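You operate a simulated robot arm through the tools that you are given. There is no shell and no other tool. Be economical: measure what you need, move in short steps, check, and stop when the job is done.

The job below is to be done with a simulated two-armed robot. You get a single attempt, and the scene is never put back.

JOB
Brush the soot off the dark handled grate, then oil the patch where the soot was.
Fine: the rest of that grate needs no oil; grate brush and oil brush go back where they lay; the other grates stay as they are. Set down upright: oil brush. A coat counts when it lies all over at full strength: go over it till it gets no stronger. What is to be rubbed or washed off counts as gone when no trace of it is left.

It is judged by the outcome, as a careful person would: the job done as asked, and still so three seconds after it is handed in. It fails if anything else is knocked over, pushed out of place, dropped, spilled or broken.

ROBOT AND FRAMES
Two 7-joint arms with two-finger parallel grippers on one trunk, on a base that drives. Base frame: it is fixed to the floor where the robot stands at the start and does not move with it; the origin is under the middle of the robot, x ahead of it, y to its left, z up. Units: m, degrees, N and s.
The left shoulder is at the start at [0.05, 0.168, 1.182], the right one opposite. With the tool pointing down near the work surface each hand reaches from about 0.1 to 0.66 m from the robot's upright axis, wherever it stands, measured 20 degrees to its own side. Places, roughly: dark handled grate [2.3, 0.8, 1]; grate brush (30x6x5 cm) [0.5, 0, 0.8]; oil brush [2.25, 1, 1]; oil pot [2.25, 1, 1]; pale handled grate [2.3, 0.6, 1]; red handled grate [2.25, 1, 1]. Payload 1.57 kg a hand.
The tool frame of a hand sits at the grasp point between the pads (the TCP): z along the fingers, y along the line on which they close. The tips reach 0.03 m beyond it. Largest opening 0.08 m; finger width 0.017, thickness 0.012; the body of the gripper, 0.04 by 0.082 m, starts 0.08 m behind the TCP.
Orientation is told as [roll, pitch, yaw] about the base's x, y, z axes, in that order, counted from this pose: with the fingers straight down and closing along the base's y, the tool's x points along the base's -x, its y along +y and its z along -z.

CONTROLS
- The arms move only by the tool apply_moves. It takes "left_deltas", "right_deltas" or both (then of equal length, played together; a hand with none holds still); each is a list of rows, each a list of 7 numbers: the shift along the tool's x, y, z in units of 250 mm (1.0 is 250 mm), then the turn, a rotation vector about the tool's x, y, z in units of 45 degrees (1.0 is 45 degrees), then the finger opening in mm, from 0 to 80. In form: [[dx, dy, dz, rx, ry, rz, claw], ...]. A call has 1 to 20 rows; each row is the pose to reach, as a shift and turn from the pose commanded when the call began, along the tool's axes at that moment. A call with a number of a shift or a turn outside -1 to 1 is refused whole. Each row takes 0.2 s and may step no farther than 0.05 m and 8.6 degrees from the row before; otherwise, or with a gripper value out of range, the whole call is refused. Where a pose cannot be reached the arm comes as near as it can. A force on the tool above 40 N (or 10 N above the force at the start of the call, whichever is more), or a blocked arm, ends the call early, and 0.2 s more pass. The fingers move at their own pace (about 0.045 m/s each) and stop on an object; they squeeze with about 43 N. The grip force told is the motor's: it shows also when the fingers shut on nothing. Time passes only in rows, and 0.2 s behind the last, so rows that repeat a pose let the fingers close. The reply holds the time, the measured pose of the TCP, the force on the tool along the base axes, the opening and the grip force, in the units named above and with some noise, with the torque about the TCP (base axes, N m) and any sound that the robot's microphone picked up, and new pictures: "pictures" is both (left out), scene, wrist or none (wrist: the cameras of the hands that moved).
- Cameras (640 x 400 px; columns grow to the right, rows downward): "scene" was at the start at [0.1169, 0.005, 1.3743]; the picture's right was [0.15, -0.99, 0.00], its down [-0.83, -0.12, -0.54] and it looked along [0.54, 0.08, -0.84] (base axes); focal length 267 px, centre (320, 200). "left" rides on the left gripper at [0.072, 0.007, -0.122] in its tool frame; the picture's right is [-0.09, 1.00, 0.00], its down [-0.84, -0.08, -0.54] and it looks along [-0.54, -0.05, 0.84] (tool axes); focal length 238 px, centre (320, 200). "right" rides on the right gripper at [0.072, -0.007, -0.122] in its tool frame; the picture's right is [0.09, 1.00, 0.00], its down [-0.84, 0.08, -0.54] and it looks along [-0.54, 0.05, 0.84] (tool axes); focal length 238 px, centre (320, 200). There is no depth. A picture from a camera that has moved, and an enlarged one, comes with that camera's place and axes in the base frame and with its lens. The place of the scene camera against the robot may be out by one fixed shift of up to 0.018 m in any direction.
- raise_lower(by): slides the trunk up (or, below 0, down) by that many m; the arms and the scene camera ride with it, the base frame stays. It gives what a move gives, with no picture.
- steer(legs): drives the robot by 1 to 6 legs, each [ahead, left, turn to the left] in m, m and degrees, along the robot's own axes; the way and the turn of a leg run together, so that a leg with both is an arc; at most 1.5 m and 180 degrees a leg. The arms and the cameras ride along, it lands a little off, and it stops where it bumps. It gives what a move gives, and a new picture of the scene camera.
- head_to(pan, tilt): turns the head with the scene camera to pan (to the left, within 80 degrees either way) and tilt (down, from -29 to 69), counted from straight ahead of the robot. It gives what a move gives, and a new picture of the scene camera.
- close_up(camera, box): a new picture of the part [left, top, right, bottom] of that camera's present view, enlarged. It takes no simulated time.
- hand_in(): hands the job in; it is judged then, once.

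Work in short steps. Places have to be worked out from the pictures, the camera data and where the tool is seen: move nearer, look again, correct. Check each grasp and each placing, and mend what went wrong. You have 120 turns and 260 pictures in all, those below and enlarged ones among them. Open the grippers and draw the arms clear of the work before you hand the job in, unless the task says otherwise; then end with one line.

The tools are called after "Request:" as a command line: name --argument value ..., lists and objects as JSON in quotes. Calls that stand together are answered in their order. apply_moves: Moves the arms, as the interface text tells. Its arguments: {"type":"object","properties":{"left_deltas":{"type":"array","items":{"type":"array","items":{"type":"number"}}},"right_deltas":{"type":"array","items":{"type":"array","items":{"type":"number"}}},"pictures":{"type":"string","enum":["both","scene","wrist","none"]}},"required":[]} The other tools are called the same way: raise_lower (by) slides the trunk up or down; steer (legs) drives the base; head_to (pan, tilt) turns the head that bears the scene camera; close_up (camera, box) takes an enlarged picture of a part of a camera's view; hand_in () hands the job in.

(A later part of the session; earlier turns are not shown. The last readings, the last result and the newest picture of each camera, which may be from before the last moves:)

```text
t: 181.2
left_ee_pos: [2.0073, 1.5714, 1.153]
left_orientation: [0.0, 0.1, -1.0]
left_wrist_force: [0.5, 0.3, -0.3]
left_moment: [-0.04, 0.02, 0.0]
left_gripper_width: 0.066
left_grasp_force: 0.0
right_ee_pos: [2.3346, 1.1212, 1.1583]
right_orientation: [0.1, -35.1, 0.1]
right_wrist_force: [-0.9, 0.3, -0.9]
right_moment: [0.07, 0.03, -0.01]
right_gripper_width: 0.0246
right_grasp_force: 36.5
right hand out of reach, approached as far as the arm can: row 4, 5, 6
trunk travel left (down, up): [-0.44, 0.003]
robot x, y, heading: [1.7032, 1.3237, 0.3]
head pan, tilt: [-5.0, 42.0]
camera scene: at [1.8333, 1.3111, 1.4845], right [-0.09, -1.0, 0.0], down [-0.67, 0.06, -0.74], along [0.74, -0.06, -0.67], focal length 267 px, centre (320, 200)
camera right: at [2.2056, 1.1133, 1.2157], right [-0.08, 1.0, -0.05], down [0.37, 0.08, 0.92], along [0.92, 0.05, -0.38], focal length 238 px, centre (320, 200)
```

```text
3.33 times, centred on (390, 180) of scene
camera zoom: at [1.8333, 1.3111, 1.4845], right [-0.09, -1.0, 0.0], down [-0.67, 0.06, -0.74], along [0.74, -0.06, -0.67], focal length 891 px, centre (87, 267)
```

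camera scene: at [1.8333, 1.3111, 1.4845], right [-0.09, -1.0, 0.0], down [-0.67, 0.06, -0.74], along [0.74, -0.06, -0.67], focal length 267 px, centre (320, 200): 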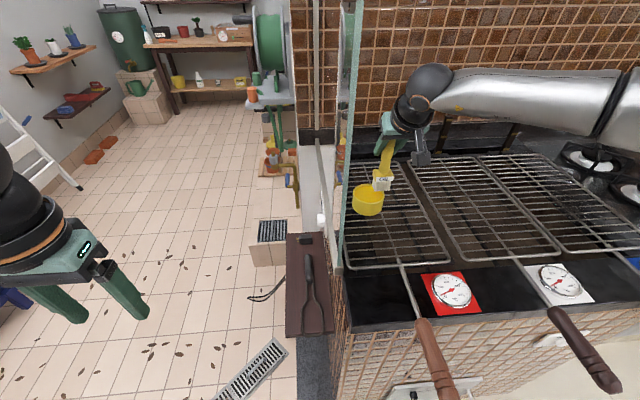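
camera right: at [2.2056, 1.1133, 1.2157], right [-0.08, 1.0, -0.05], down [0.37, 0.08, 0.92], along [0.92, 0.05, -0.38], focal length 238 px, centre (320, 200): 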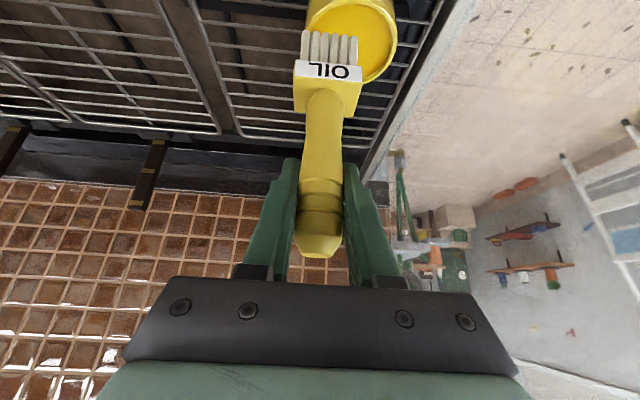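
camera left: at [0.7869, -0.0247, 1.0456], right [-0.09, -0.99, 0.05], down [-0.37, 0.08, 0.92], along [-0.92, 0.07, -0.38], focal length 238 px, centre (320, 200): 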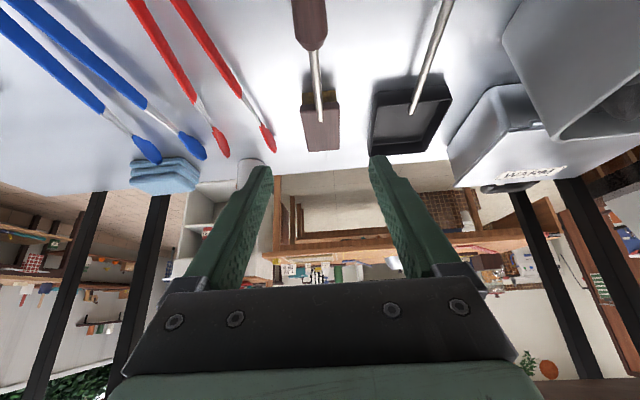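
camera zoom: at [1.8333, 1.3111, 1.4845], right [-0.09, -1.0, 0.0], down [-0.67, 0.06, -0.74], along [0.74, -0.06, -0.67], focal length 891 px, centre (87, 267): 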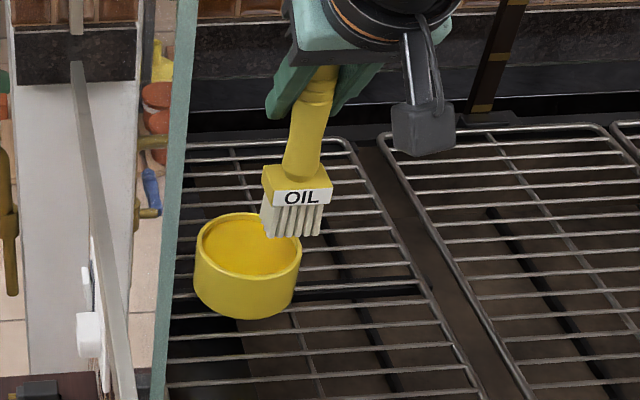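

Final 2 cm are out of reach. I'll draw the brush right, shift the base left and slightly forward, so that it comes over the pot.

Request:
apply_moves --right_deltas '[[0, -0.15, 0, 0, 0, 0, 10], [0, -0.3, 0, 0, 0, 0, 10], [0, -0.45, 0, 0, 0, 0, 10], [0.03, -0.55, -0.02, 0, 0, 0, 10]]' --pictures "none"

Request:
steer --legs '[[0.03, 0.12, 0]]'

```text
t: 182.2
left_ee_pos: [2.0058, 1.5728, 1.1533]
left_orientation: [0.0, 0.1, -1.1]
left_wrist_force: [-0.2, 0.1, 0.6]
left_moment: [0.01, -0.01, 0.02]
left_gripper_width: 0.066
left_grasp_force: 0.1
right_ee_pos: [2.3241, 0.9832, 1.1558]
right_orientation: [0.1, -35.0, 0.2]
right_wrist_force: [-0.5, 0.5, -1.0]
right_moment: [-0.03, -0.04, 0.01]
right_gripper_width: 0.0248
right_grasp_force: 36.5
trunk travel left (down, up): [-0.44, 0.003]
robot x, y, heading: [1.698, 1.3226, 0.0]
head pan, tilt: [-5.0, 42.0]
```

```text
t: 183.9
left_ee_pos: [2.0334, 1.6951, 1.1536]
left_orientation: [0.0, 0.0, -0.9]
left_wrist_force: [-0.4, -0.2, 0.2]
left_moment: [-0.02, -0.02, 0.03]
left_gripper_width: 0.0657
left_grasp_force: 0.0
right_ee_pos: [2.3551, 1.1084, 1.1571]
right_orientation: [0.0, -35.1, 0.4]
right_wrist_force: [-0.8, -0.1, -0.9]
right_moment: [0.01, -0.01, 0.02]
right_gripper_width: 0.0249
right_grasp_force: 36.4
trunk travel left (down, up): [-0.44, 0.003]
robot x, y, heading: [1.7344, 1.4438, 0.5]
head pan, tilt: [-5.0, 42.0]
camera scene: at [1.8623, 1.4343, 1.4845], right [-0.08, -1.0, 0.0], down [-0.67, 0.05, -0.74], along [0.74, -0.06, -0.67], focal length 267 px, centre (320, 200)
```

scene: 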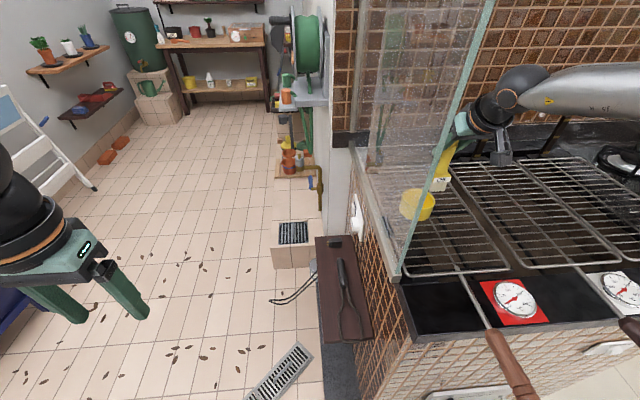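

Now the last few cm over the pot centre.

Request:
apply_moves --right_deltas '[[-0.013, 0.07, 0.009, 0, 0, 0, 10], [-0.026, 0.144, 0.018, 0, 0, 0, 10], [-0.026, 0.144, 0.018, 0, 0, 0, 10]]'

Request:
close_up --camera "scene" --box '[380, 120, 500, 240]'

Request:
close_up --camera "right" --box '[220, 0, 460, 180]'

```text
t: 184.8
left_ee_pos: [2.034, 1.6948, 1.1539]
left_orientation: [-0.1, 0.1, -0.8]
left_wrist_force: [0.3, 1.1, -0.5]
left_moment: [0.02, 0.0, 0.01]
left_gripper_width: 0.0661
left_grasp_force: 0.0
right_ee_pos: [2.3624, 1.1436, 1.1565]
right_orientation: [0.1, -35.0, 0.3]
right_wrist_force: [-0.2, -0.1, -0.9]
right_moment: [0.0, -0.01, -0.01]
right_gripper_width: 0.025
right_grasp_force: 36.7
trunk travel left (down, up): [-0.44, 0.003]
robot x, y, heading: [1.7309, 1.4465, 0.3]
head pan, tilt: [-5.0, 42.0]
camera scene: at [1.8621, 1.4336, 1.4846], right [-0.08, -1.0, 0.0], down [-0.67, 0.06, -0.74], along [0.74, -0.06, -0.67], focal length 267 px, centre (320, 200)
camera right: at [2.2341, 1.1362, 1.2133], right [-0.08, 1.0, -0.05], down [0.37, 0.08, 0.92], along [0.92, 0.06, -0.38], focal length 238 px, centre (320, 200)
```

scene: 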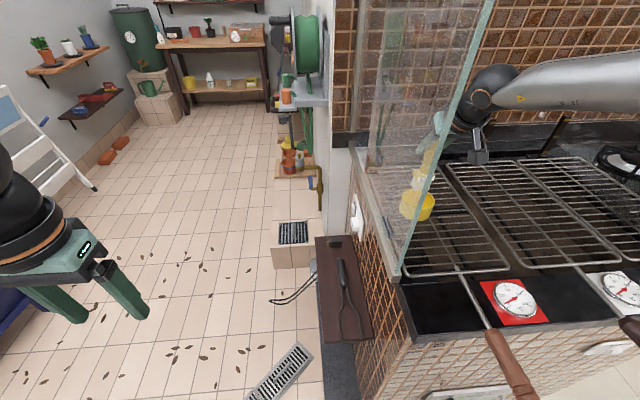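
right: 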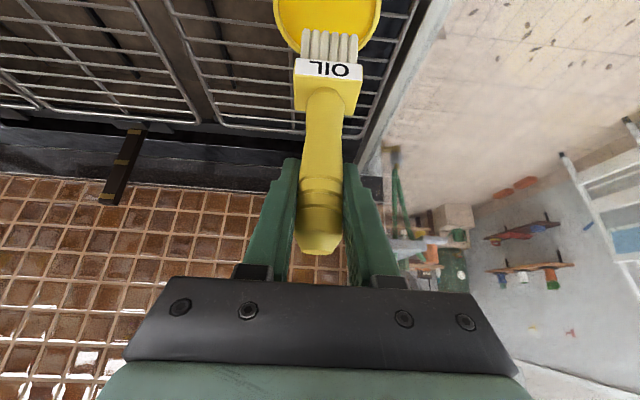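

```text
3.33 times, centred on (440, 180) of scene
camera zoom: at [1.8621, 1.4336, 1.4846], right [-0.08, -1.0, 0.0], down [-0.67, 0.06, -0.74], along [0.74, -0.06, -0.67], focal length 891 px, centre (-80, 267)
```

zoom: 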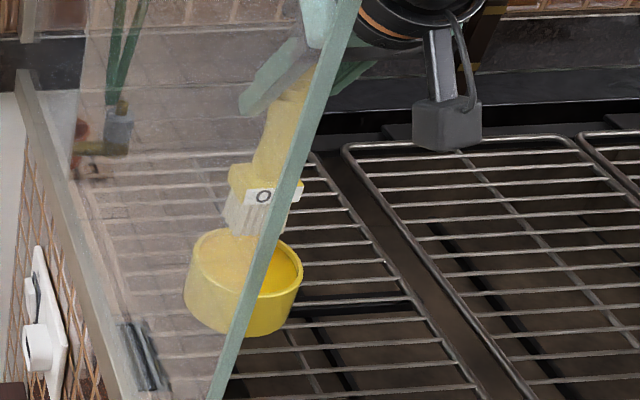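

```text
2.22 times, centred on (340, 90) of right
camera zoom: at [2.2341, 1.1362, 1.2133], right [-0.08, 1.0, -0.05], down [0.37, 0.08, 0.92], along [0.92, 0.06, -0.38], focal length 530 px, centre (276, 444)
```

zoom: 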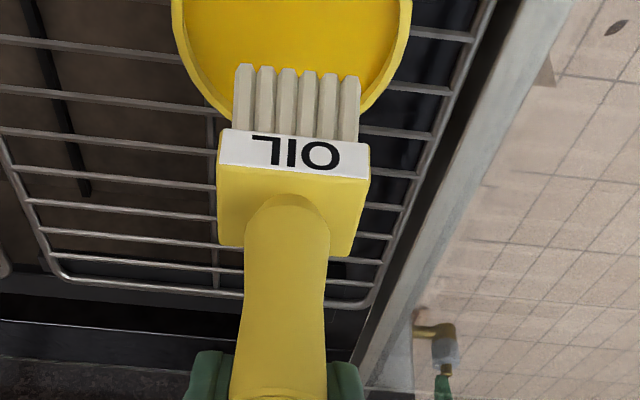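

Brush is centred over the pot within a few mm. Lowering 6.6 cm so only the bristles dip.

Request:
apply_moves --right_deltas '[[0.016, 0, -0.011, 0, 0, 0, 10], [0.055, 0, 0.045, 0, 0, 0, 10], [0.095, 0, 0.1, 0, 0, 0, 10], [0.135, 0, 0.156, 0, 0, 0, 10], [0.167, 0, 0.205, 0, 0, 0, 10], [0.167, 0, 0.205, 0, 0, 0, 10]]'

Request:
close_up --camera "scene" --box '[380, 140, 480, 240]'

```text
t: 186.0
left_ee_pos: [2.0331, 1.6951, 1.1526]
left_orientation: [0.0, 0.1, -1.0]
left_wrist_force: [0.8, 0.2, -0.9]
left_moment: [0.0, -0.01, -0.01]
left_gripper_width: 0.0661
left_grasp_force: 0.0
right_ee_pos: [2.3654, 1.1456, 1.1101]
right_orientation: [0.2, -37.3, 0.4]
right_wrist_force: [-0.5, -0.7, 14.0]
right_moment: [-0.28, 0.24, -0.07]
right_gripper_width: 0.0251
right_grasp_force: 36.3
trunk travel left (down, up): [-0.44, 0.003]
robot x, y, heading: [1.7313, 1.4458, 0.2]
head pan, tilt: [-5.0, 42.0]
stopped in row 6 (right hand): the force on the tool passed its limit at 48 N (the readings are from after the stop); the commanded pose is now the measured one
camera scene: at [1.8615, 1.4342, 1.4845], right [-0.08, -1.0, 0.0], down [-0.67, 0.06, -0.74], along [0.74, -0.06, -0.67], focal length 267 px, centre (320, 200)
camera right: at [2.2345, 1.136, 1.162], right [-0.08, 1.0, -0.05], down [0.34, 0.08, 0.94], along [0.94, 0.06, -0.34], focal length 238 px, centre (320, 200)
```

scene: 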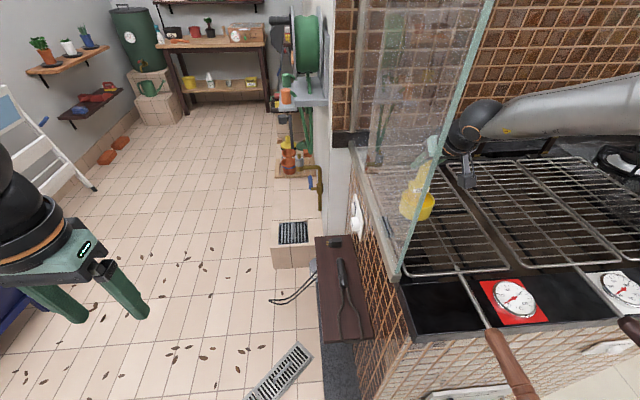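
right: 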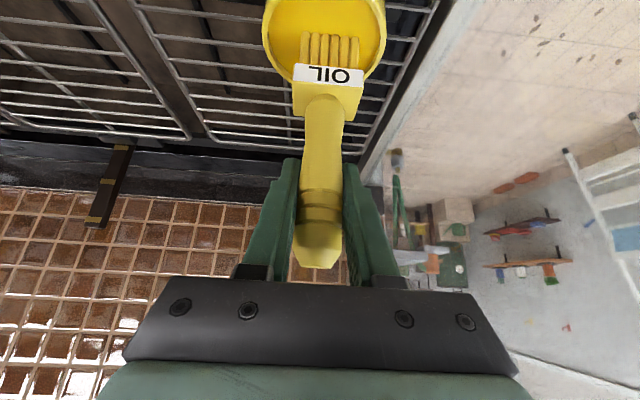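

```text
4.00 times, centred on (430, 190) of scene
camera zoom: at [1.8615, 1.4342, 1.4845], right [-0.08, -1.0, 0.0], down [-0.67, 0.06, -0.74], along [0.74, -0.06, -0.67], focal length 1069 px, centre (-120, 240)
```

zoom: 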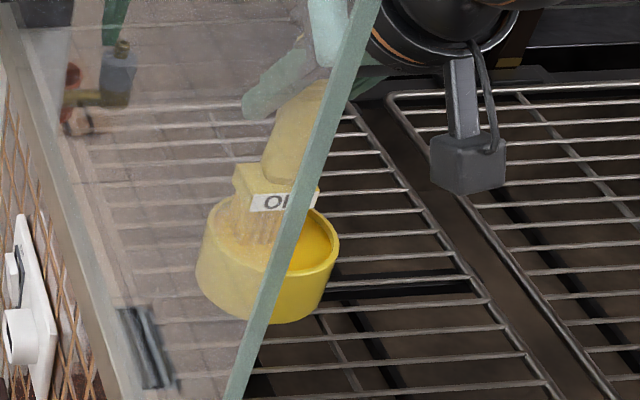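

The bristles touched the oil surface (and have turned yellow); the call stopped on force. Lifting straight up and restoring pitch.

Request:
apply_moves --right_deltas '[[-0.03, 0, -0.04, 0, 0.02, 0, 10], [-0.073, 0, -0.096, 0, 0.051, 0, 10], [-0.145, 0, -0.191, 0, 0.051, 0, 10], [-0.145, 0, -0.191, 0, 0.051, 0, 10]]' --pictures "wrist"

Request:
close_up --camera "scene" --box '[380, 120, 500, 240]'

```text
t: 187.0
left_ee_pos: [2.0327, 1.6945, 1.1533]
left_orientation: [0.0, 0.1, -0.9]
left_wrist_force: [0.4, 0.2, 0.5]
left_moment: [-0.01, -0.02, 0.01]
left_gripper_width: 0.066
left_grasp_force: 0.0
right_ee_pos: [2.3649, 1.142, 1.1654]
right_orientation: [0.2, -34.3, 0.3]
right_wrist_force: [0.5, 0.4, -1.6]
right_moment: [0.02, -0.01, -0.01]
right_gripper_width: 0.0247
right_grasp_force: 36.2
trunk travel left (down, up): [-0.44, 0.003]
robot x, y, heading: [1.7311, 1.4441, 0.2]
head pan, tilt: [-5.0, 42.0]
camera right: at [2.2364, 1.1337, 1.2242], right [-0.08, 1.0, -0.05], down [0.38, 0.08, 0.92], along [0.92, 0.06, -0.39], focal length 238 px, centre (320, 200)
```

right: 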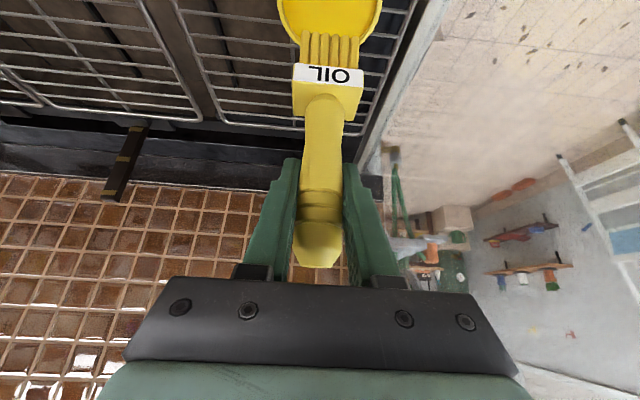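

```text
3.33 times, centred on (440, 180) of scene
camera zoom: at [1.8622, 1.4338, 1.4845], right [-0.08, -1.0, 0.0], down [-0.67, 0.06, -0.74], along [0.74, -0.06, -0.67], focal length 891 px, centre (-80, 267)
```

zoom: 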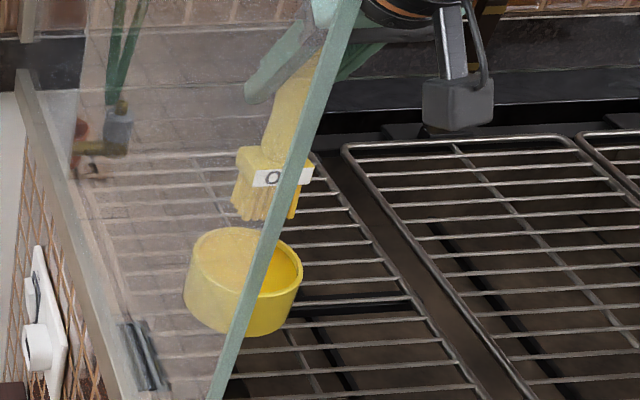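

Bristles loaded; the brush slid up a few mm in the grip only. Now shift the base right 0.3 m so the brush is over the cleaned patch.

Request:
steer --legs '[[0, -0.3, 0]]'

Request:
head_to --pan -20 --tilt 42

Request:
close_up --camera "scene" --box '[240, 110, 440, 250]'

```text
t: 190.2
left_ee_pos: [2.0343, 1.3926, 1.1533]
left_orientation: [-0.1, 0.1, -1.0]
left_wrist_force: [-0.2, 0.6, -1.1]
left_moment: [0.01, -0.01, 0.0]
left_gripper_width: 0.0661
left_grasp_force: 0.1
right_ee_pos: [2.364, 0.8395, 1.1664]
right_orientation: [0.2, -34.5, 0.2]
right_wrist_force: [0.8, -0.2, 0.0]
right_moment: [0.03, -0.04, -0.04]
right_gripper_width: 0.0249
right_grasp_force: 36.6
trunk travel left (down, up): [-0.44, 0.003]
robot x, y, heading: [1.7307, 1.1419, -0.1]
head pan, tilt: [-5.0, 42.0]
camera scene: at [1.8631, 1.1322, 1.4846], right [-0.08, -1.0, 0.0], down [-0.67, 0.06, -0.74], along [0.74, -0.06, -0.67], focal length 267 px, centre (320, 200)
```

scene: 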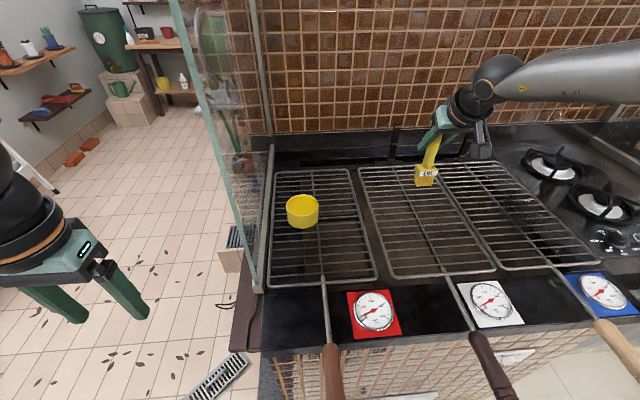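

```text
t: 191.0
left_ee_pos: [2.0344, 1.3937, 1.1527]
left_orientation: [0.1, 0.2, -0.9]
left_wrist_force: [0.8, 0.3, 0.1]
left_moment: [0.0, -0.01, 0.05]
left_gripper_width: 0.0662
left_grasp_force: 0.0
right_ee_pos: [2.3651, 0.8401, 1.1654]
right_orientation: [0.2, -34.3, 0.3]
right_wrist_force: [-0.1, 0.0, -1.6]
right_moment: [-0.04, 0.0, 0.0]
right_gripper_width: 0.025
right_grasp_force: 36.8
trunk travel left (down, up): [-0.44, 0.003]
robot x, y, heading: [1.7271, 1.1451, 0.2]
head pan, tilt: [-20.0, 42.0]
camera scene: at [1.8584, 1.1112, 1.4846], right [-0.34, -0.94, 0.0], down [-0.63, 0.23, -0.74], along [0.7, -0.25, -0.67], focal length 267 px, centre (320, 200)
```

scene: 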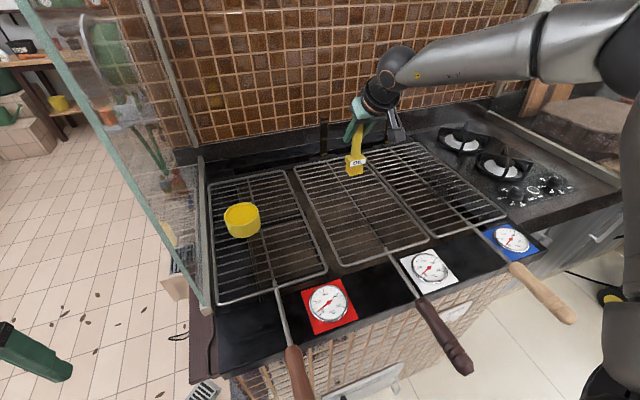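

```text
2.86 times, centred on (340, 180) of scene
camera zoom: at [1.8584, 1.1112, 1.4846], right [-0.34, -0.94, 0.0], down [-0.63, 0.23, -0.74], along [0.7, -0.25, -0.67], focal length 763 px, centre (263, 257)
```

zoom: 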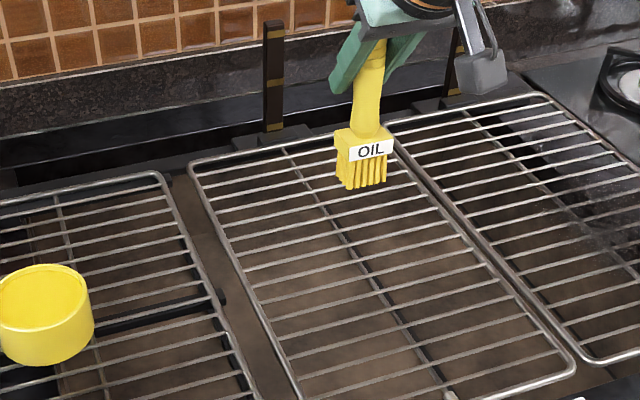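

The patch (corrected for the scene camera's forward bias) should span x≈2.22–2.38, y≈0.77–0.91. Moving above its centre, then lowering.

Request:
apply_moves --right_deltas '[[0.12, 0, 0.04, 0, 0, 0, 10], [0.24, 0, 0.08, 0, 0, 0, 10], [0.365, 0, 0.116, 0, 0, 0, 10], [0.399, 0, 0.166, 0, 0, 0, 10], [0.399, 0, 0.166, 0, 0, 0, 10]]'

Request:
close_up --camera "scene" --box '[240, 110, 440, 250]'

```text
t: 192.2
left_ee_pos: [2.0346, 1.3937, 1.1536]
left_orientation: [0.0, 0.1, -1.0]
left_wrist_force: [-0.5, 0.2, -0.3]
left_moment: [0.05, 0.0, 0.0]
left_gripper_width: 0.0662
left_grasp_force: 0.1
right_ee_pos: [2.3057, 0.8395, 1.0747]
right_orientation: [0.2, -34.3, 0.4]
right_wrist_force: [0.0, -0.1, 0.1]
right_moment: [-0.01, 0.0, 0.05]
right_gripper_width: 0.0248
right_grasp_force: 36.5
trunk travel left (down, up): [-0.44, 0.003]
robot x, y, heading: [1.7333, 1.147, -0.0]
head pan, tilt: [-20.0, 42.0]
camera scene: at [1.8581, 1.1112, 1.4846], right [-0.34, -0.94, 0.0], down [-0.63, 0.23, -0.74], along [0.7, -0.25, -0.67], focal length 267 px, centre (320, 200)
camera right: at [2.1782, 0.8311, 1.1339], right [-0.08, 1.0, -0.05], down [0.38, 0.08, 0.92], along [0.92, 0.06, -0.39], focal length 238 px, centre (320, 200)
```

scene: 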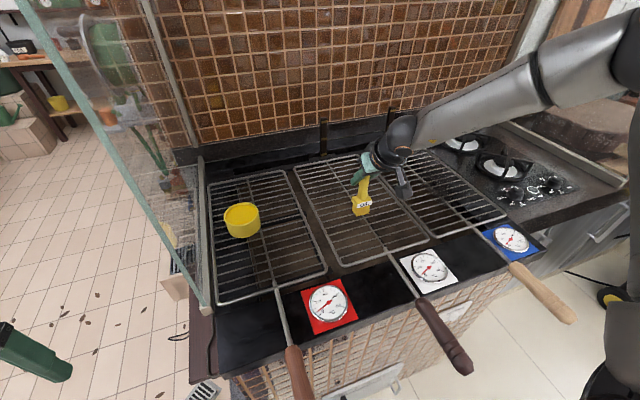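
right: 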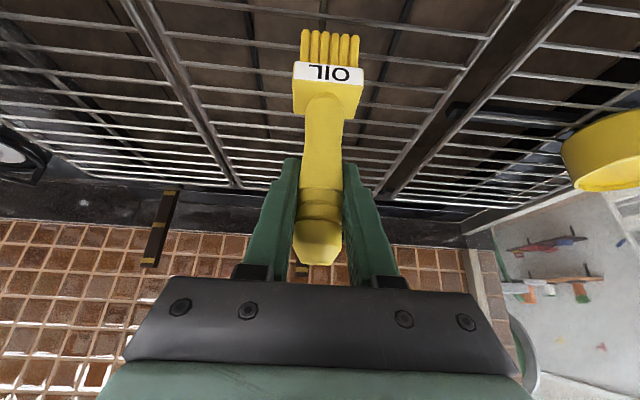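

```text
2.86 times, centred on (340, 180) of scene
camera zoom: at [1.8581, 1.1112, 1.4846], right [-0.34, -0.94, 0.0], down [-0.63, 0.23, -0.74], along [0.7, -0.25, -0.67], focal length 763 px, centre (263, 257)
```

zoom: 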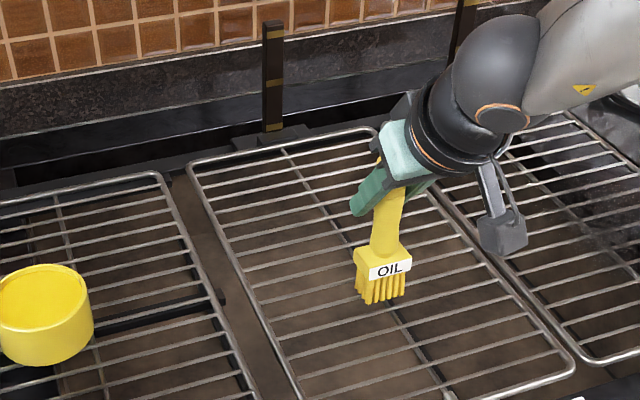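

Lowering in 3 mm steps for contact.

Request:
apply_moves --right_deltas '[[0.0068, 0, 0.0099, 0, 0, 0, 10], [0.0136, 0, 0.0198, 0, 0, 0, 10], [0.018, 0, 0.0263, 0, 0, 0, 10], [0.018, 0, 0.0263, 0, 0, 0, 10]]' --pictures "none"

```text
t: 193.2
left_ee_pos: [2.0343, 1.3932, 1.1534]
left_orientation: [0.0, 0.1, -1.0]
left_wrist_force: [-0.8, 0.1, 0.3]
left_moment: [0.01, -0.01, 0.0]
left_gripper_width: 0.0663
left_grasp_force: 0.1
right_ee_pos: [2.3064, 0.8393, 1.0678]
right_orientation: [0.2, -34.6, 0.3]
right_wrist_force: [0.3, -1.5, 4.6]
right_moment: [-0.27, -0.14, 0.0]
right_gripper_width: 0.0249
right_grasp_force: 36.8
trunk travel left (down, up): [-0.44, 0.003]
robot x, y, heading: [1.7299, 1.1464, 0.2]
head pan, tilt: [-20.0, 42.0]
```

Contact at TCP z≈1.068 with about 5 N. A first stroke along y to see the oil laid down.

Request:
apply_moves --right_deltas '[[0, 0.1, 0, 0, 0, 0, 10], [0, 0.2, 0, 0, 0, 0, 10], [0, 0.1, 0, 0, 0, 0, 10], [0, 0, 0, 0, 0, 0, 10], [0, -0.1, 0, 0, 0, 0, 10], [0, -0.2, 0, 0, 0, 0, 10]]' --pictures "wrist"

Request:
close_up --camera "scene" --box '[280, 140, 420, 240]'

```text
t: 194.6
left_ee_pos: [2.0341, 1.3924, 1.1538]
left_orientation: [-0.1, 0.1, -1.0]
left_wrist_force: [-0.2, -0.1, -0.3]
left_moment: [0.01, -0.01, -0.02]
left_gripper_width: 0.066
left_grasp_force: 0.1
right_ee_pos: [2.3066, 0.7896, 1.0681]
right_orientation: [0.0, -34.4, 0.3]
right_wrist_force: [0.5, 2.7, 6.9]
right_moment: [0.14, -0.07, 0.05]
right_gripper_width: 0.0249
right_grasp_force: 36.7
trunk travel left (down, up): [-0.44, 0.003]
robot x, y, heading: [1.731, 1.1452, 0.0]
head pan, tilt: [-20.0, 42.0]
camera right: at [2.1775, 0.7805, 1.1263], right [-0.08, 1.0, -0.05], down [0.38, 0.08, 0.92], along [0.92, 0.06, -0.39], focal length 238 px, centre (320, 200)
```

right: 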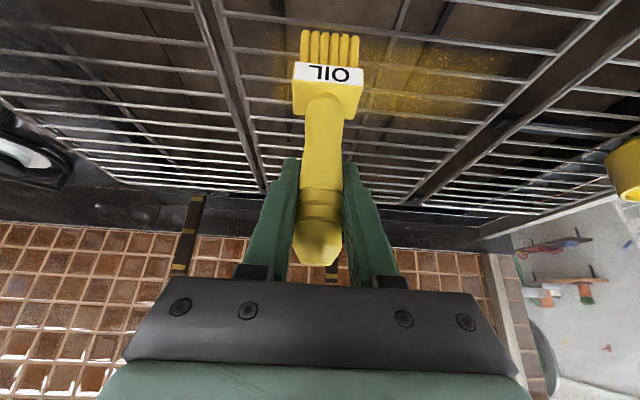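

```text
4.00 times, centred on (350, 190) of scene
camera zoom: at [1.8574, 1.1114, 1.4846], right [-0.34, -0.94, 0.0], down [-0.63, 0.23, -0.74], along [0.7, -0.25, -0.67], focal length 1069 px, centre (200, 240)
```

zoom: 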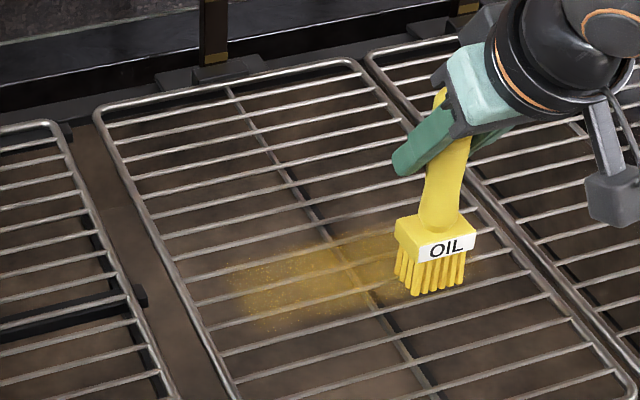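

Oil lays down visibly, about 4–5 cm wide per stroke. Now lanes towards larger x, y 0.79–0.89.

Request:
apply_moves --right_deltas '[[0, 0.13, 0, 0, 0, 0, 10], [0, 0.27, 0, 0, 0, 0, 10], [0, 0.4, 0, 0, 0, 0, 10], [-0.066, 0.4, 0.045, 0, 0, 0, 10], [-0.066, 0.27, 0.045, 0, 0, 0, 10], [-0.066, 0.13, 0.045, 0, 0, 0, 10], [-0.066, 0, 0.045, 0, 0, 0, 10], [-0.132, 0, 0.09, 0, 0, 0, 10], [-0.132, 0.13, 0.09, 0, 0, 0, 10], [-0.132, 0.27, 0.09, 0, 0, 0, 10], [-0.132, 0.4, 0.09, 0, 0, 0, 10], [-0.198, 0.4, 0.136, 0, 0, 0, 10], [-0.198, 0.27, 0.136, 0, 0, 0, 10], [-0.198, 0.13, 0.136, 0, 0, 0, 10], [-0.198, 0, 0.136, 0, 0, 0, 10], [-0.132, 0, 0.09, 0, 0, 0, 10], [-0.132, 0.13, 0.09, 0, 0, 0, 10], [-0.132, 0.27, 0.09, 0, 0, 0, 10], [-0.132, 0.4, 0.09, 0, 0, 0, 10]]' --pictures "none"

Request:
close_up --camera "scene" --box '[280, 140, 420, 240]'

```text
t: 198.6
left_ee_pos: [2.0352, 1.3934, 1.1531]
left_orientation: [-0.1, 0.2, -1.0]
left_wrist_force: [0.2, 0.3, -0.1]
left_moment: [-0.01, -0.02, 0.02]
left_gripper_width: 0.0659
left_grasp_force: 0.1
right_ee_pos: [2.3457, 0.8919, 1.0661]
right_orientation: [0.2, -34.2, 0.4]
right_wrist_force: [-0.2, -0.2, 0.2]
right_moment: [0.02, -0.01, 0.03]
right_gripper_width: 0.025
right_grasp_force: 36.4
trunk travel left (down, up): [-0.44, 0.003]
robot x, y, heading: [1.7338, 1.1435, 0.3]
head pan, tilt: [-20.0, 42.0]
```

```text
4.00 times, centred on (350, 190) of scene
camera zoom: at [1.8586, 1.1116, 1.4845], right [-0.34, -0.94, 0.0], down [-0.63, 0.23, -0.74], along [0.7, -0.25, -0.67], focal length 1069 px, centre (200, 240)
```

zoom: 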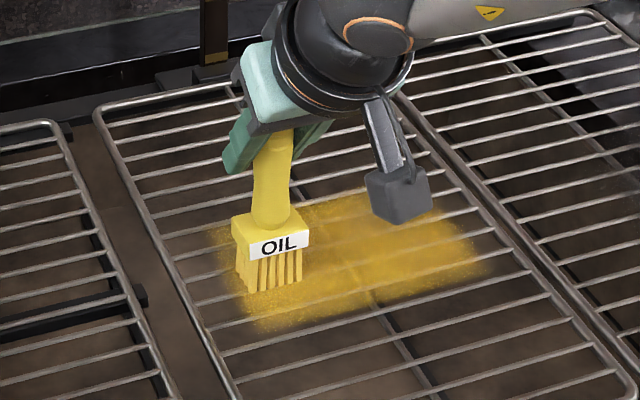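

Good coverage on the far part. Now lanes towards smaller x with 1.5 mm more pressure.

Request:
apply_moves --right_deltas '[[0.003, 0, 0.005, 0, 0, 0, 10], [0.086, 0, -0.052, 0, 0, 0, 10], [0.168, 0, -0.108, 0, 0, 0, 10], [0.168, -0.13, -0.108, 0, 0, 0, 10], [0.168, -0.27, -0.108, 0, 0, 0, 10], [0.168, -0.4, -0.108, 0, 0, 0, 10], [0.234, -0.4, -0.153, 0, 0, 0, 10], [0.234, -0.27, -0.153, 0, 0, 0, 10], [0.234, -0.13, -0.153, 0, 0, 0, 10], [0.234, 0, -0.153, 0, 0, 0, 10], [0.3, 0, -0.198, 0, 0, 0, 10], [0.3, -0.13, -0.198, 0, 0, 0, 10], [0.3, -0.27, -0.198, 0, 0, 0, 10], [0.3, -0.4, -0.198, 0, 0, 0, 10], [0.366, -0.4, -0.244, 0, 0, 0, 10], [0.366, -0.27, -0.244, 0, 0, 0, 10], [0.366, -0.13, -0.244, 0, 0, 0, 10], [0.366, 0, -0.244, 0, 0, 0, 10]]' --pictures "none"

Request:
close_up --camera "scene" --box '[280, 140, 420, 240]'

```text
t: 202.4
left_ee_pos: [2.0351, 1.3928, 1.1541]
left_orientation: [-0.1, 0.0, -1.0]
left_wrist_force: [0.0, -0.9, -0.8]
left_moment: [0.0, 0.03, -0.02]
left_gripper_width: 0.0658
left_grasp_force: 0.2
right_ee_pos: [2.2323, 0.8901, 1.0656]
right_orientation: [0.2, -34.4, 0.2]
right_wrist_force: [0.6, 0.4, 2.4]
right_moment: [-0.24, -0.09, 0.0]
right_gripper_width: 0.0248
right_grasp_force: 36.7
trunk travel left (down, up): [-0.44, 0.003]
robot x, y, heading: [1.7315, 1.1429, 0.1]
head pan, tilt: [-20.0, 42.0]
```

```text
4.00 times, centred on (350, 190) of scene
camera zoom: at [1.8583, 1.1119, 1.4845], right [-0.34, -0.94, 0.0], down [-0.63, 0.23, -0.74], along [0.7, -0.25, -0.67], focal length 1069 px, centre (200, 240)
```

zoom: 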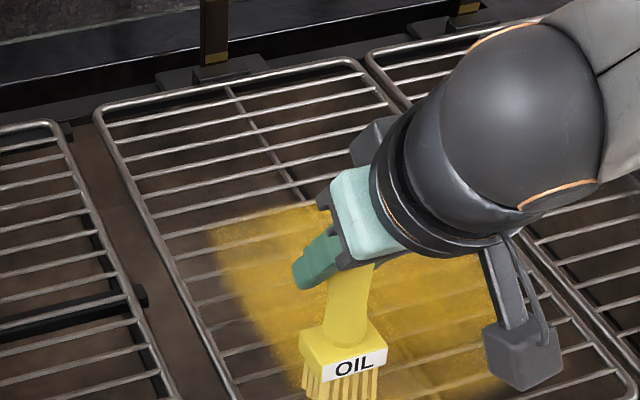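

Let me lift and swing the hand aside to inspect the coat.

Request:
apply_moves --right_deltas '[[-0.068, 0, -0.1, 0, 0, 0, 10], [-0.137, 0, -0.2, 0, 0, 0, 10], [-0.16, -0.18, -0.24, 0, 0, 0, 10], [-0.16, -0.36, -0.24, 0, 0, 0, 10], [-0.16, -0.54, -0.24, 0, 0, 0, 10], [-0.16, -0.72, -0.24, 0, 0, 0, 10], [-0.16, -0.85, -0.24, 0, 0, 0, 10]]' --pictures "scene"

Request:
close_up --camera "scene" --box '[280, 140, 440, 260]'

```text
t: 204.0
left_ee_pos: [2.0347, 1.3934, 1.1532]
left_orientation: [0.1, 0.1, -1.0]
left_wrist_force: [-0.3, -0.1, -0.5]
left_moment: [-0.02, -0.03, -0.01]
left_gripper_width: 0.066
left_grasp_force: 0.1
right_ee_pos: [2.2349, 0.6746, 1.1367]
right_orientation: [0.3, -34.6, 0.2]
right_wrist_force: [-0.3, -0.1, -1.3]
right_moment: [-0.03, -0.02, -0.03]
right_gripper_width: 0.025
right_grasp_force: 36.2
trunk travel left (down, up): [-0.44, 0.003]
robot x, y, heading: [1.7301, 1.1449, 0.3]
head pan, tilt: [-20.0, 42.0]
camera scene: at [1.8583, 1.1106, 1.4846], right [-0.34, -0.94, 0.0], down [-0.63, 0.23, -0.74], along [0.7, -0.25, -0.67], focal length 267 px, centre (320, 200)
```

scene: 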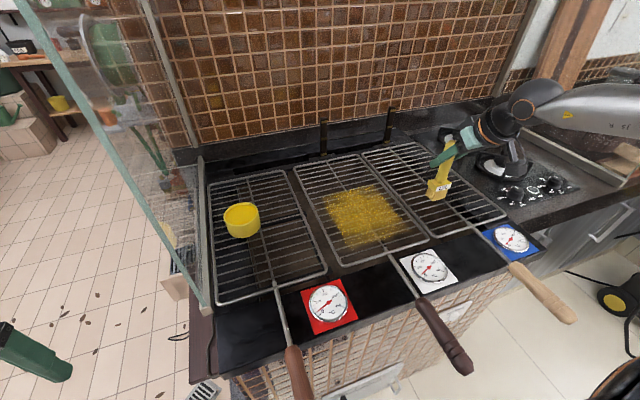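

```text
3.33 times, centred on (360, 200) of scene
camera zoom: at [1.8583, 1.1106, 1.4846], right [-0.34, -0.94, 0.0], down [-0.63, 0.23, -0.74], along [0.7, -0.25, -0.67], focal length 891 px, centre (187, 200)
```

zoom: 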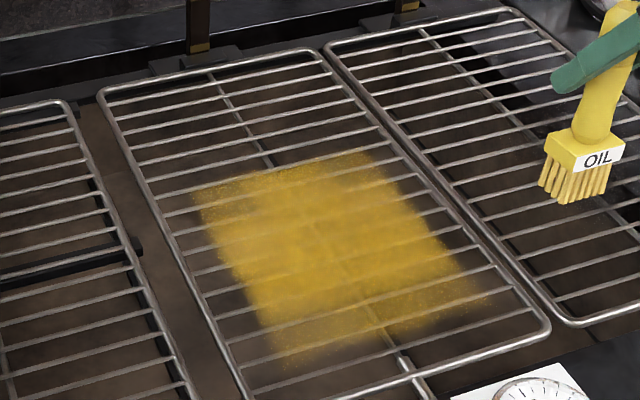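

The oil covers scene-frame x 2.22–2.42, y 0.735–0.91; the soot was inside but close at the left edge. A second round, extended 2 cm to the left.

Request:
apply_moves --right_deltas '[[0, 0.14, 0, 0, 0, 0, 10], [0.02, 0.28, 0.05, 0, 0, 0, 10], [0.06, 0.42, 0.12, 0, 0, 0, 10], [0.1, 0.42, 0.2, 0, 0, 0, 10], [0.13, 0.42, 0.259, 0, 0, 0, 10], [0.13, 0.6, 0.259, 0, 0, 0, 10], [0.13, 0.77, 0.259, 0, 0, 0, 10], [0.13, 0.94, 0.259, 0, 0, 0, 10], [0.048, 0.94, 0.316, 0, 0, 0, 10], [0.048, 0.77, 0.316, 0, 0, 0, 10], [0.048, 0.6, 0.316, 0, 0, 0, 10], [0.048, 0.42, 0.316, 0, 0, 0, 10], [-0.035, 0.42, 0.373, 0, 0, 0, 10], [-0.035, 0.6, 0.373, 0, 0, 0, 10], [-0.035, 0.77, 0.373, 0, 0, 0, 10], [-0.035, 0.94, 0.373, 0, 0, 0, 10], [-0.117, 0.94, 0.43, 0, 0, 0, 10], [-0.117, 0.77, 0.43, 0, 0, 0, 10], [-0.117, 0.6, 0.43, 0, 0, 0, 10], [-0.117, 0.42, 0.43, 0, 0, 0, 10]]' --pictures "none"

```text
t: 208.2
left_ee_pos: [2.0346, 1.3916, 1.1538]
left_orientation: [0.0, 0.0, -1.0]
left_wrist_force: [-0.3, 0.1, 0.0]
left_moment: [0.01, -0.02, 0.0]
left_gripper_width: 0.0662
left_grasp_force: 0.1
right_ee_pos: [2.3211, 0.7837, 1.068]
right_orientation: [0.3, -34.7, 0.2]
right_wrist_force: [0.2, 2.1, 4.2]
right_moment: [0.14, -0.12, 0.01]
right_gripper_width: 0.0249
right_grasp_force: 36.8
trunk travel left (down, up): [-0.44, 0.003]
robot x, y, heading: [1.7344, 1.1418, 0.4]
head pan, tilt: [-20.0, 42.0]
```

Continue with the far lanes, then swing aside to view.

Request:
apply_moves --right_deltas '[[-0.082, 0, 0.057, 0, 0, 0, 10], [-0.082, 0.17, 0.057, 0, 0, 0, 10], [-0.082, 0.34, 0.057, 0, 0, 0, 10], [-0.082, 0.5, 0.057, 0, 0, 0, 10], [-0.165, 0.5, 0.114, 0, 0, 0, 10], [-0.165, 0.34, 0.114, 0, 0, 0, 10], [-0.165, 0.17, 0.114, 0, 0, 0, 10], [-0.165, 0, 0.114, 0, 0, 0, 10], [-0.165, 0.17, 0.114, 0, 0, 0, 10], [-0.165, 0.34, 0.114, 0, 0, 0, 10], [-0.165, 0.5, 0.114, 0, 0, 0, 10], [-0.082, 0.5, 0.057, 0, 0, 0, 10], [-0.082, 0.34, 0.057, 0, 0, 0, 10], [-0.082, 0.17, 0.057, 0, 0, 0, 10], [-0.082, 0, 0.057, 0, 0, 0, 10], [-0.16, 0, -0.06, 0, 0, 0, 10], [-0.2, -0.12, -0.14, 0, 0, 0, 10], [-0.2, -0.28, -0.14, 0, 0, 0, 10], [-0.2, -0.42, -0.14, 0, 0, 0, 10]]' --pictures "none"

Request:
close_up --camera "scene" --box '[264, 140, 456, 260]'

```text
t: 212.2
left_ee_pos: [2.0343, 1.3901, 1.1526]
left_orientation: [0.1, 0.1, -0.9]
left_wrist_force: [0.4, -0.1, 0.6]
left_moment: [0.01, 0.01, 0.01]
left_gripper_width: 0.0659
left_grasp_force: 0.1
right_ee_pos: [2.3409, 0.676, 1.1208]
right_orientation: [0.1, -34.5, 0.1]
right_wrist_force: [0.0, 0.2, -1.2]
right_moment: [0.05, -0.02, 0.04]
right_gripper_width: 0.025
right_grasp_force: 36.7
right hand out of reach, approached as far as the arm can: row 5, 11
trunk travel left (down, up): [-0.44, 0.003]
robot x, y, heading: [1.7296, 1.1453, 0.1]
head pan, tilt: [-20.0, 42.0]
```

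```text
3.33 times, centred on (360, 200) of scene
camera zoom: at [1.8584, 1.1083, 1.4846], right [-0.34, -0.94, 0.0], down [-0.63, 0.23, -0.74], along [0.7, -0.25, -0.67], focal length 891 px, centre (187, 200)
```

zoom: 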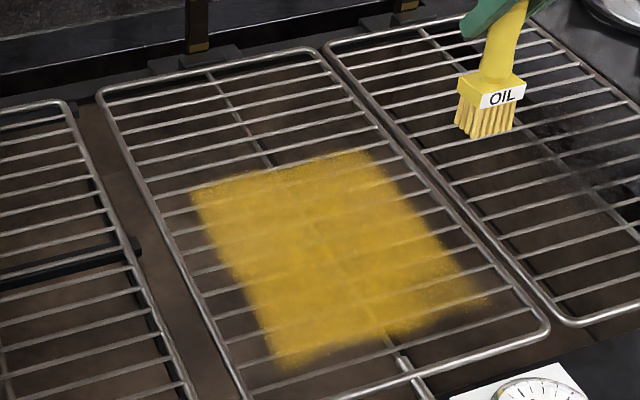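

The coat looks more uniform. To be safe at the left edge and for strength, a third round reaching y≈0.925.

Request:
apply_moves --right_deltas '[[0, 0.15, 0, 0, 0, 0, 10], [0.03, 0.3, 0.05, 0, 0, 0, 10], [0.04, 0.456, 0.13, 0, 0, 0, 10], [0.082, 0.456, 0.217, 0, 0, 0, 10], [0.082, 0.64, 0.217, 0, 0, 0, 10], [0.082, 0.82, 0.217, 0, 0, 0, 10], [0.082, 1.0, 0.217, 0, 0, 0, 10], [0.164, 1.0, 0.16, 0, 0, 0, 10], [0.164, 0.82, 0.16, 0, 0, 0, 10], [0.164, 0.64, 0.16, 0, 0, 0, 10], [0.164, 0.456, 0.16, 0, 0, 0, 10], [0.246, 0.456, 0.103, 0, 0, 0, 10], [0.246, 0.64, 0.103, 0, 0, 0, 10], [0.246, 0.82, 0.103, 0, 0, 0, 10], [0.246, 1.0, 0.103, 0, 0, 0, 10], [0.328, 1.0, 0.046, 0, 0, 0, 10], [0.328, 0.82, 0.046, 0, 0, 0, 10], [0.328, 0.64, 0.046, 0, 0, 0, 10], [0.328, 0.456, 0.046, 0, 0, 0, 10]]' --pictures "none"

Request:
apply_moves --right_deltas '[[0.082, 0, -0.057, 0, 0, 0, 10], [0.082, 0.18, -0.057, 0, 0, 0, 10], [0.082, 0.36, -0.057, 0, 0, 0, 10], [0.082, 0.54, -0.057, 0, 0, 0, 10], [0.15, 0.54, -0.103, 0, 0, 0, 10], [0.15, 0.36, -0.103, 0, 0, 0, 10], [0.15, 0.18, -0.103, 0, 0, 0, 10], [0.15, 0, -0.103, 0, 0, 0, 10], [0.05, 0, -0.25, 0, 0, 0, 10], [-0.05, -0.15, -0.3, 0, 0, 0, 10], [-0.1, -0.3, -0.3, 0, 0, 0, 10], [-0.1, -0.45, -0.3, 0, 0, 0, 10]]' --pictures "none"

Request:
close_up --camera "scene" --box '[264, 140, 456, 260]'

```text
t: 216.2
left_ee_pos: [2.0335, 1.3933, 1.1549]
left_orientation: [0.0, 0.1, -1.0]
left_wrist_force: [-0.1, -0.4, -0.4]
left_moment: [0.03, -0.02, -0.04]
left_gripper_width: 0.0663
left_grasp_force: 0.1
right_ee_pos: [2.2795, 0.79, 1.0657]
right_orientation: [0.2, -34.4, 0.2]
right_wrist_force: [-0.1, 1.8, 4.1]
right_moment: [0.12, -0.12, 0.06]
right_gripper_width: 0.0249
right_grasp_force: 36.3
right hand out of reach, approached as far as the arm can: row 7
trunk travel left (down, up): [-0.44, 0.003]
robot x, y, heading: [1.7313, 1.1451, 0.3]
head pan, tilt: [-20.0, 42.0]
```

```text
t: 218.8
left_ee_pos: [2.0347, 1.3917, 1.1528]
left_orientation: [0.0, 0.1, -1.0]
left_wrist_force: [-0.3, 0.4, 0.6]
left_moment: [0.03, 0.01, -0.01]
left_gripper_width: 0.066
left_grasp_force: 0.0
right_ee_pos: [2.2586, 0.6766, 1.1417]
right_orientation: [0.4, -34.4, 0.3]
right_wrist_force: [0.3, -0.7, -1.4]
right_moment: [0.0, -0.03, 0.03]
right_gripper_width: 0.025
right_grasp_force: 37.2
trunk travel left (down, up): [-0.44, 0.003]
robot x, y, heading: [1.7314, 1.1465, 0.2]
head pan, tilt: [-20.0, 42.0]
```

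```text
3.33 times, centred on (360, 200) of scene
camera zoom: at [1.8582, 1.1098, 1.4846], right [-0.34, -0.94, 0.0], down [-0.63, 0.23, -0.74], along [0.7, -0.25, -0.67], focal length 891 px, centre (187, 200)
```

zoom: 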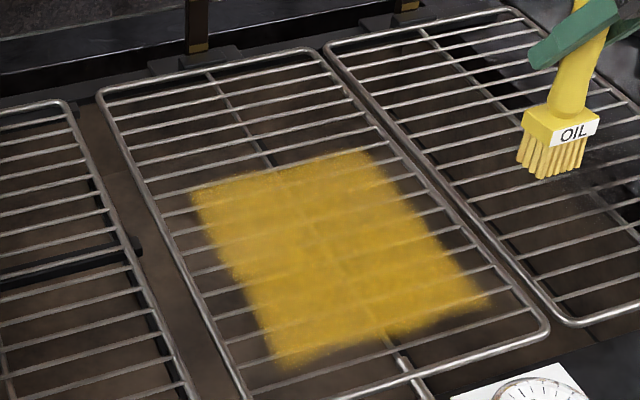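

Request:
close_up --camera "scene" --box '[316, 180, 420, 254]'

```text
5.41 times, centred on (368, 217) of scene
camera zoom: at [1.8582, 1.1098, 1.4846], right [-0.34, -0.94, 0.0], down [-0.63, 0.23, -0.74], along [0.7, -0.25, -0.67], focal length 1444 px, centre (60, 108)
```

zoom: 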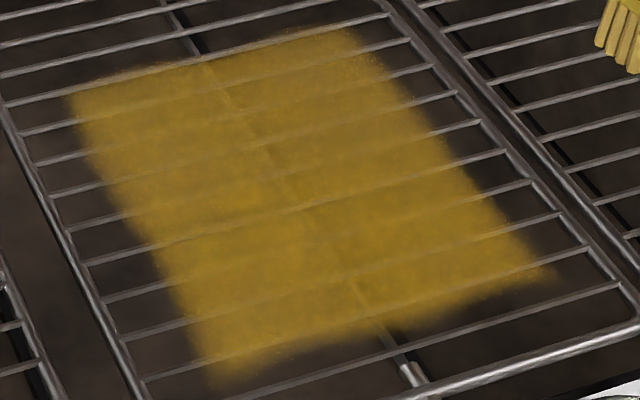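

The coat looks even. One more full round to be sure it gets no stronger.

Request:
apply_moves --right_deltas '[[0.08, 0.14, 0, 0, 0, 0, 10], [0.16, 0.28, 0.03, 0, 0, 0, 10], [0.2, 0.394, 0.09, 0, 0, 0, 10], [0.276, 0.394, 0.185, 0, 0, 0, 10], [0.276, 0.57, 0.185, 0, 0, 0, 10], [0.276, 0.75, 0.185, 0, 0, 0, 10], [0.276, 0.94, 0.185, 0, 0, 0, 10], [0.194, 0.94, 0.242, 0, 0, 0, 10], [0.194, 0.76, 0.242, 0, 0, 0, 10], [0.194, 0.58, 0.242, 0, 0, 0, 10], [0.194, 0.394, 0.242, 0, 0, 0, 10], [0.112, 0.394, 0.299, 0, 0, 0, 10], [0.112, 0.57, 0.299, 0, 0, 0, 10], [0.112, 0.75, 0.299, 0, 0, 0, 10], [0.112, 0.94, 0.299, 0, 0, 0, 10], [0.03, 0.94, 0.356, 0, 0, 0, 10], [0.03, 0.76, 0.356, 0, 0, 0, 10], [0.03, 0.58, 0.356, 0, 0, 0, 10], [0.03, 0.394, 0.356, 0, 0, 0, 10]]' --pictures "none"

Request:
apply_moves --right_deltas '[[-0.082, 0, 0.057, 0, 0, 0, 10], [-0.082, 0.18, 0.057, 0, 0, 0, 10], [-0.082, 0.36, 0.057, 0, 0, 0, 10], [-0.082, 0.54, 0.057, 0, 0, 0, 10], [-0.165, 0.5, 0.114, 0, 0, 0, 10], [-0.165, 0.34, 0.114, 0, 0, 0, 10], [-0.165, 0.17, 0.114, 0, 0, 0, 10], [-0.165, 0, 0.114, 0, 0, 0, 10], [-0.214, 0, 0.148, 0, 0, 0, 10], [-0.214, 0.16, 0.148, 0, 0, 0, 10], [-0.214, 0.32, 0.148, 0, 0, 0, 10], [-0.214, 0.46, 0.148, 0, 0, 0, 10], [-0.214, 0.3, 0.148, 0, 0, 0, 10], [-0.214, 0.15, 0.148, 0, 0, 0, 10], [-0.214, 0, 0.148, 0, 0, 0, 10], [-0.28, 0, 0.05, 0, 0, 0, 10], [-0.2, -0.15, -0.1, 0, 0, 0, 10], [-0.1, -0.3, -0.15, 0, 0, 0, 10], [0.0, -0.42, -0.2, 0, 0, 0, 10]]' --pictures "none"

Request:
close_up --camera "scene" --box '[316, 180, 420, 254]'

```text
t: 222.8
left_ee_pos: [2.0342, 1.3931, 1.1537]
left_orientation: [0.0, 0.2, -1.0]
left_wrist_force: [0.4, 0.5, 0.3]
left_moment: [0.0, -0.01, 0.02]
left_gripper_width: 0.0659
left_grasp_force: 0.1
right_ee_pos: [2.3032, 0.778, 1.0652]
right_orientation: [0.2, -34.5, 0.3]
right_wrist_force: [0.4, 1.8, 7.7]
right_moment: [0.16, -0.11, 0.02]
right_gripper_width: 0.025
right_grasp_force: 35.8
trunk travel left (down, up): [-0.44, 0.003]
robot x, y, heading: [1.7329, 1.1421, 0.3]
head pan, tilt: [-20.0, 42.0]
```

```text
refused: row 17 steps farther than a row can; nothing moved
```

```text
5.41 times, centred on (368, 217) of scene
camera zoom: at [1.8571, 1.1109, 1.4847], right [-0.34, -0.94, 0.0], down [-0.63, 0.23, -0.74], along [0.7, -0.25, -0.67], focal length 1444 px, centre (60, 108)
```

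zoom: 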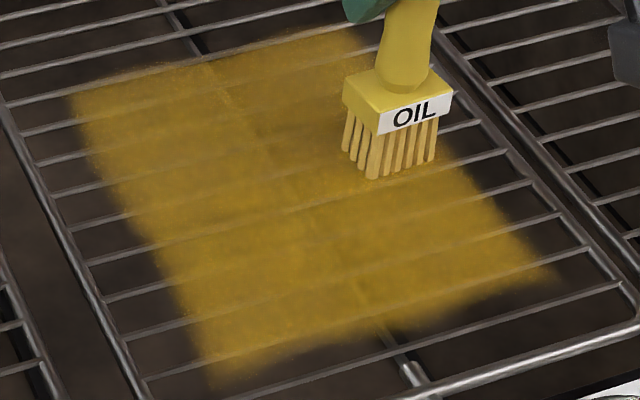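

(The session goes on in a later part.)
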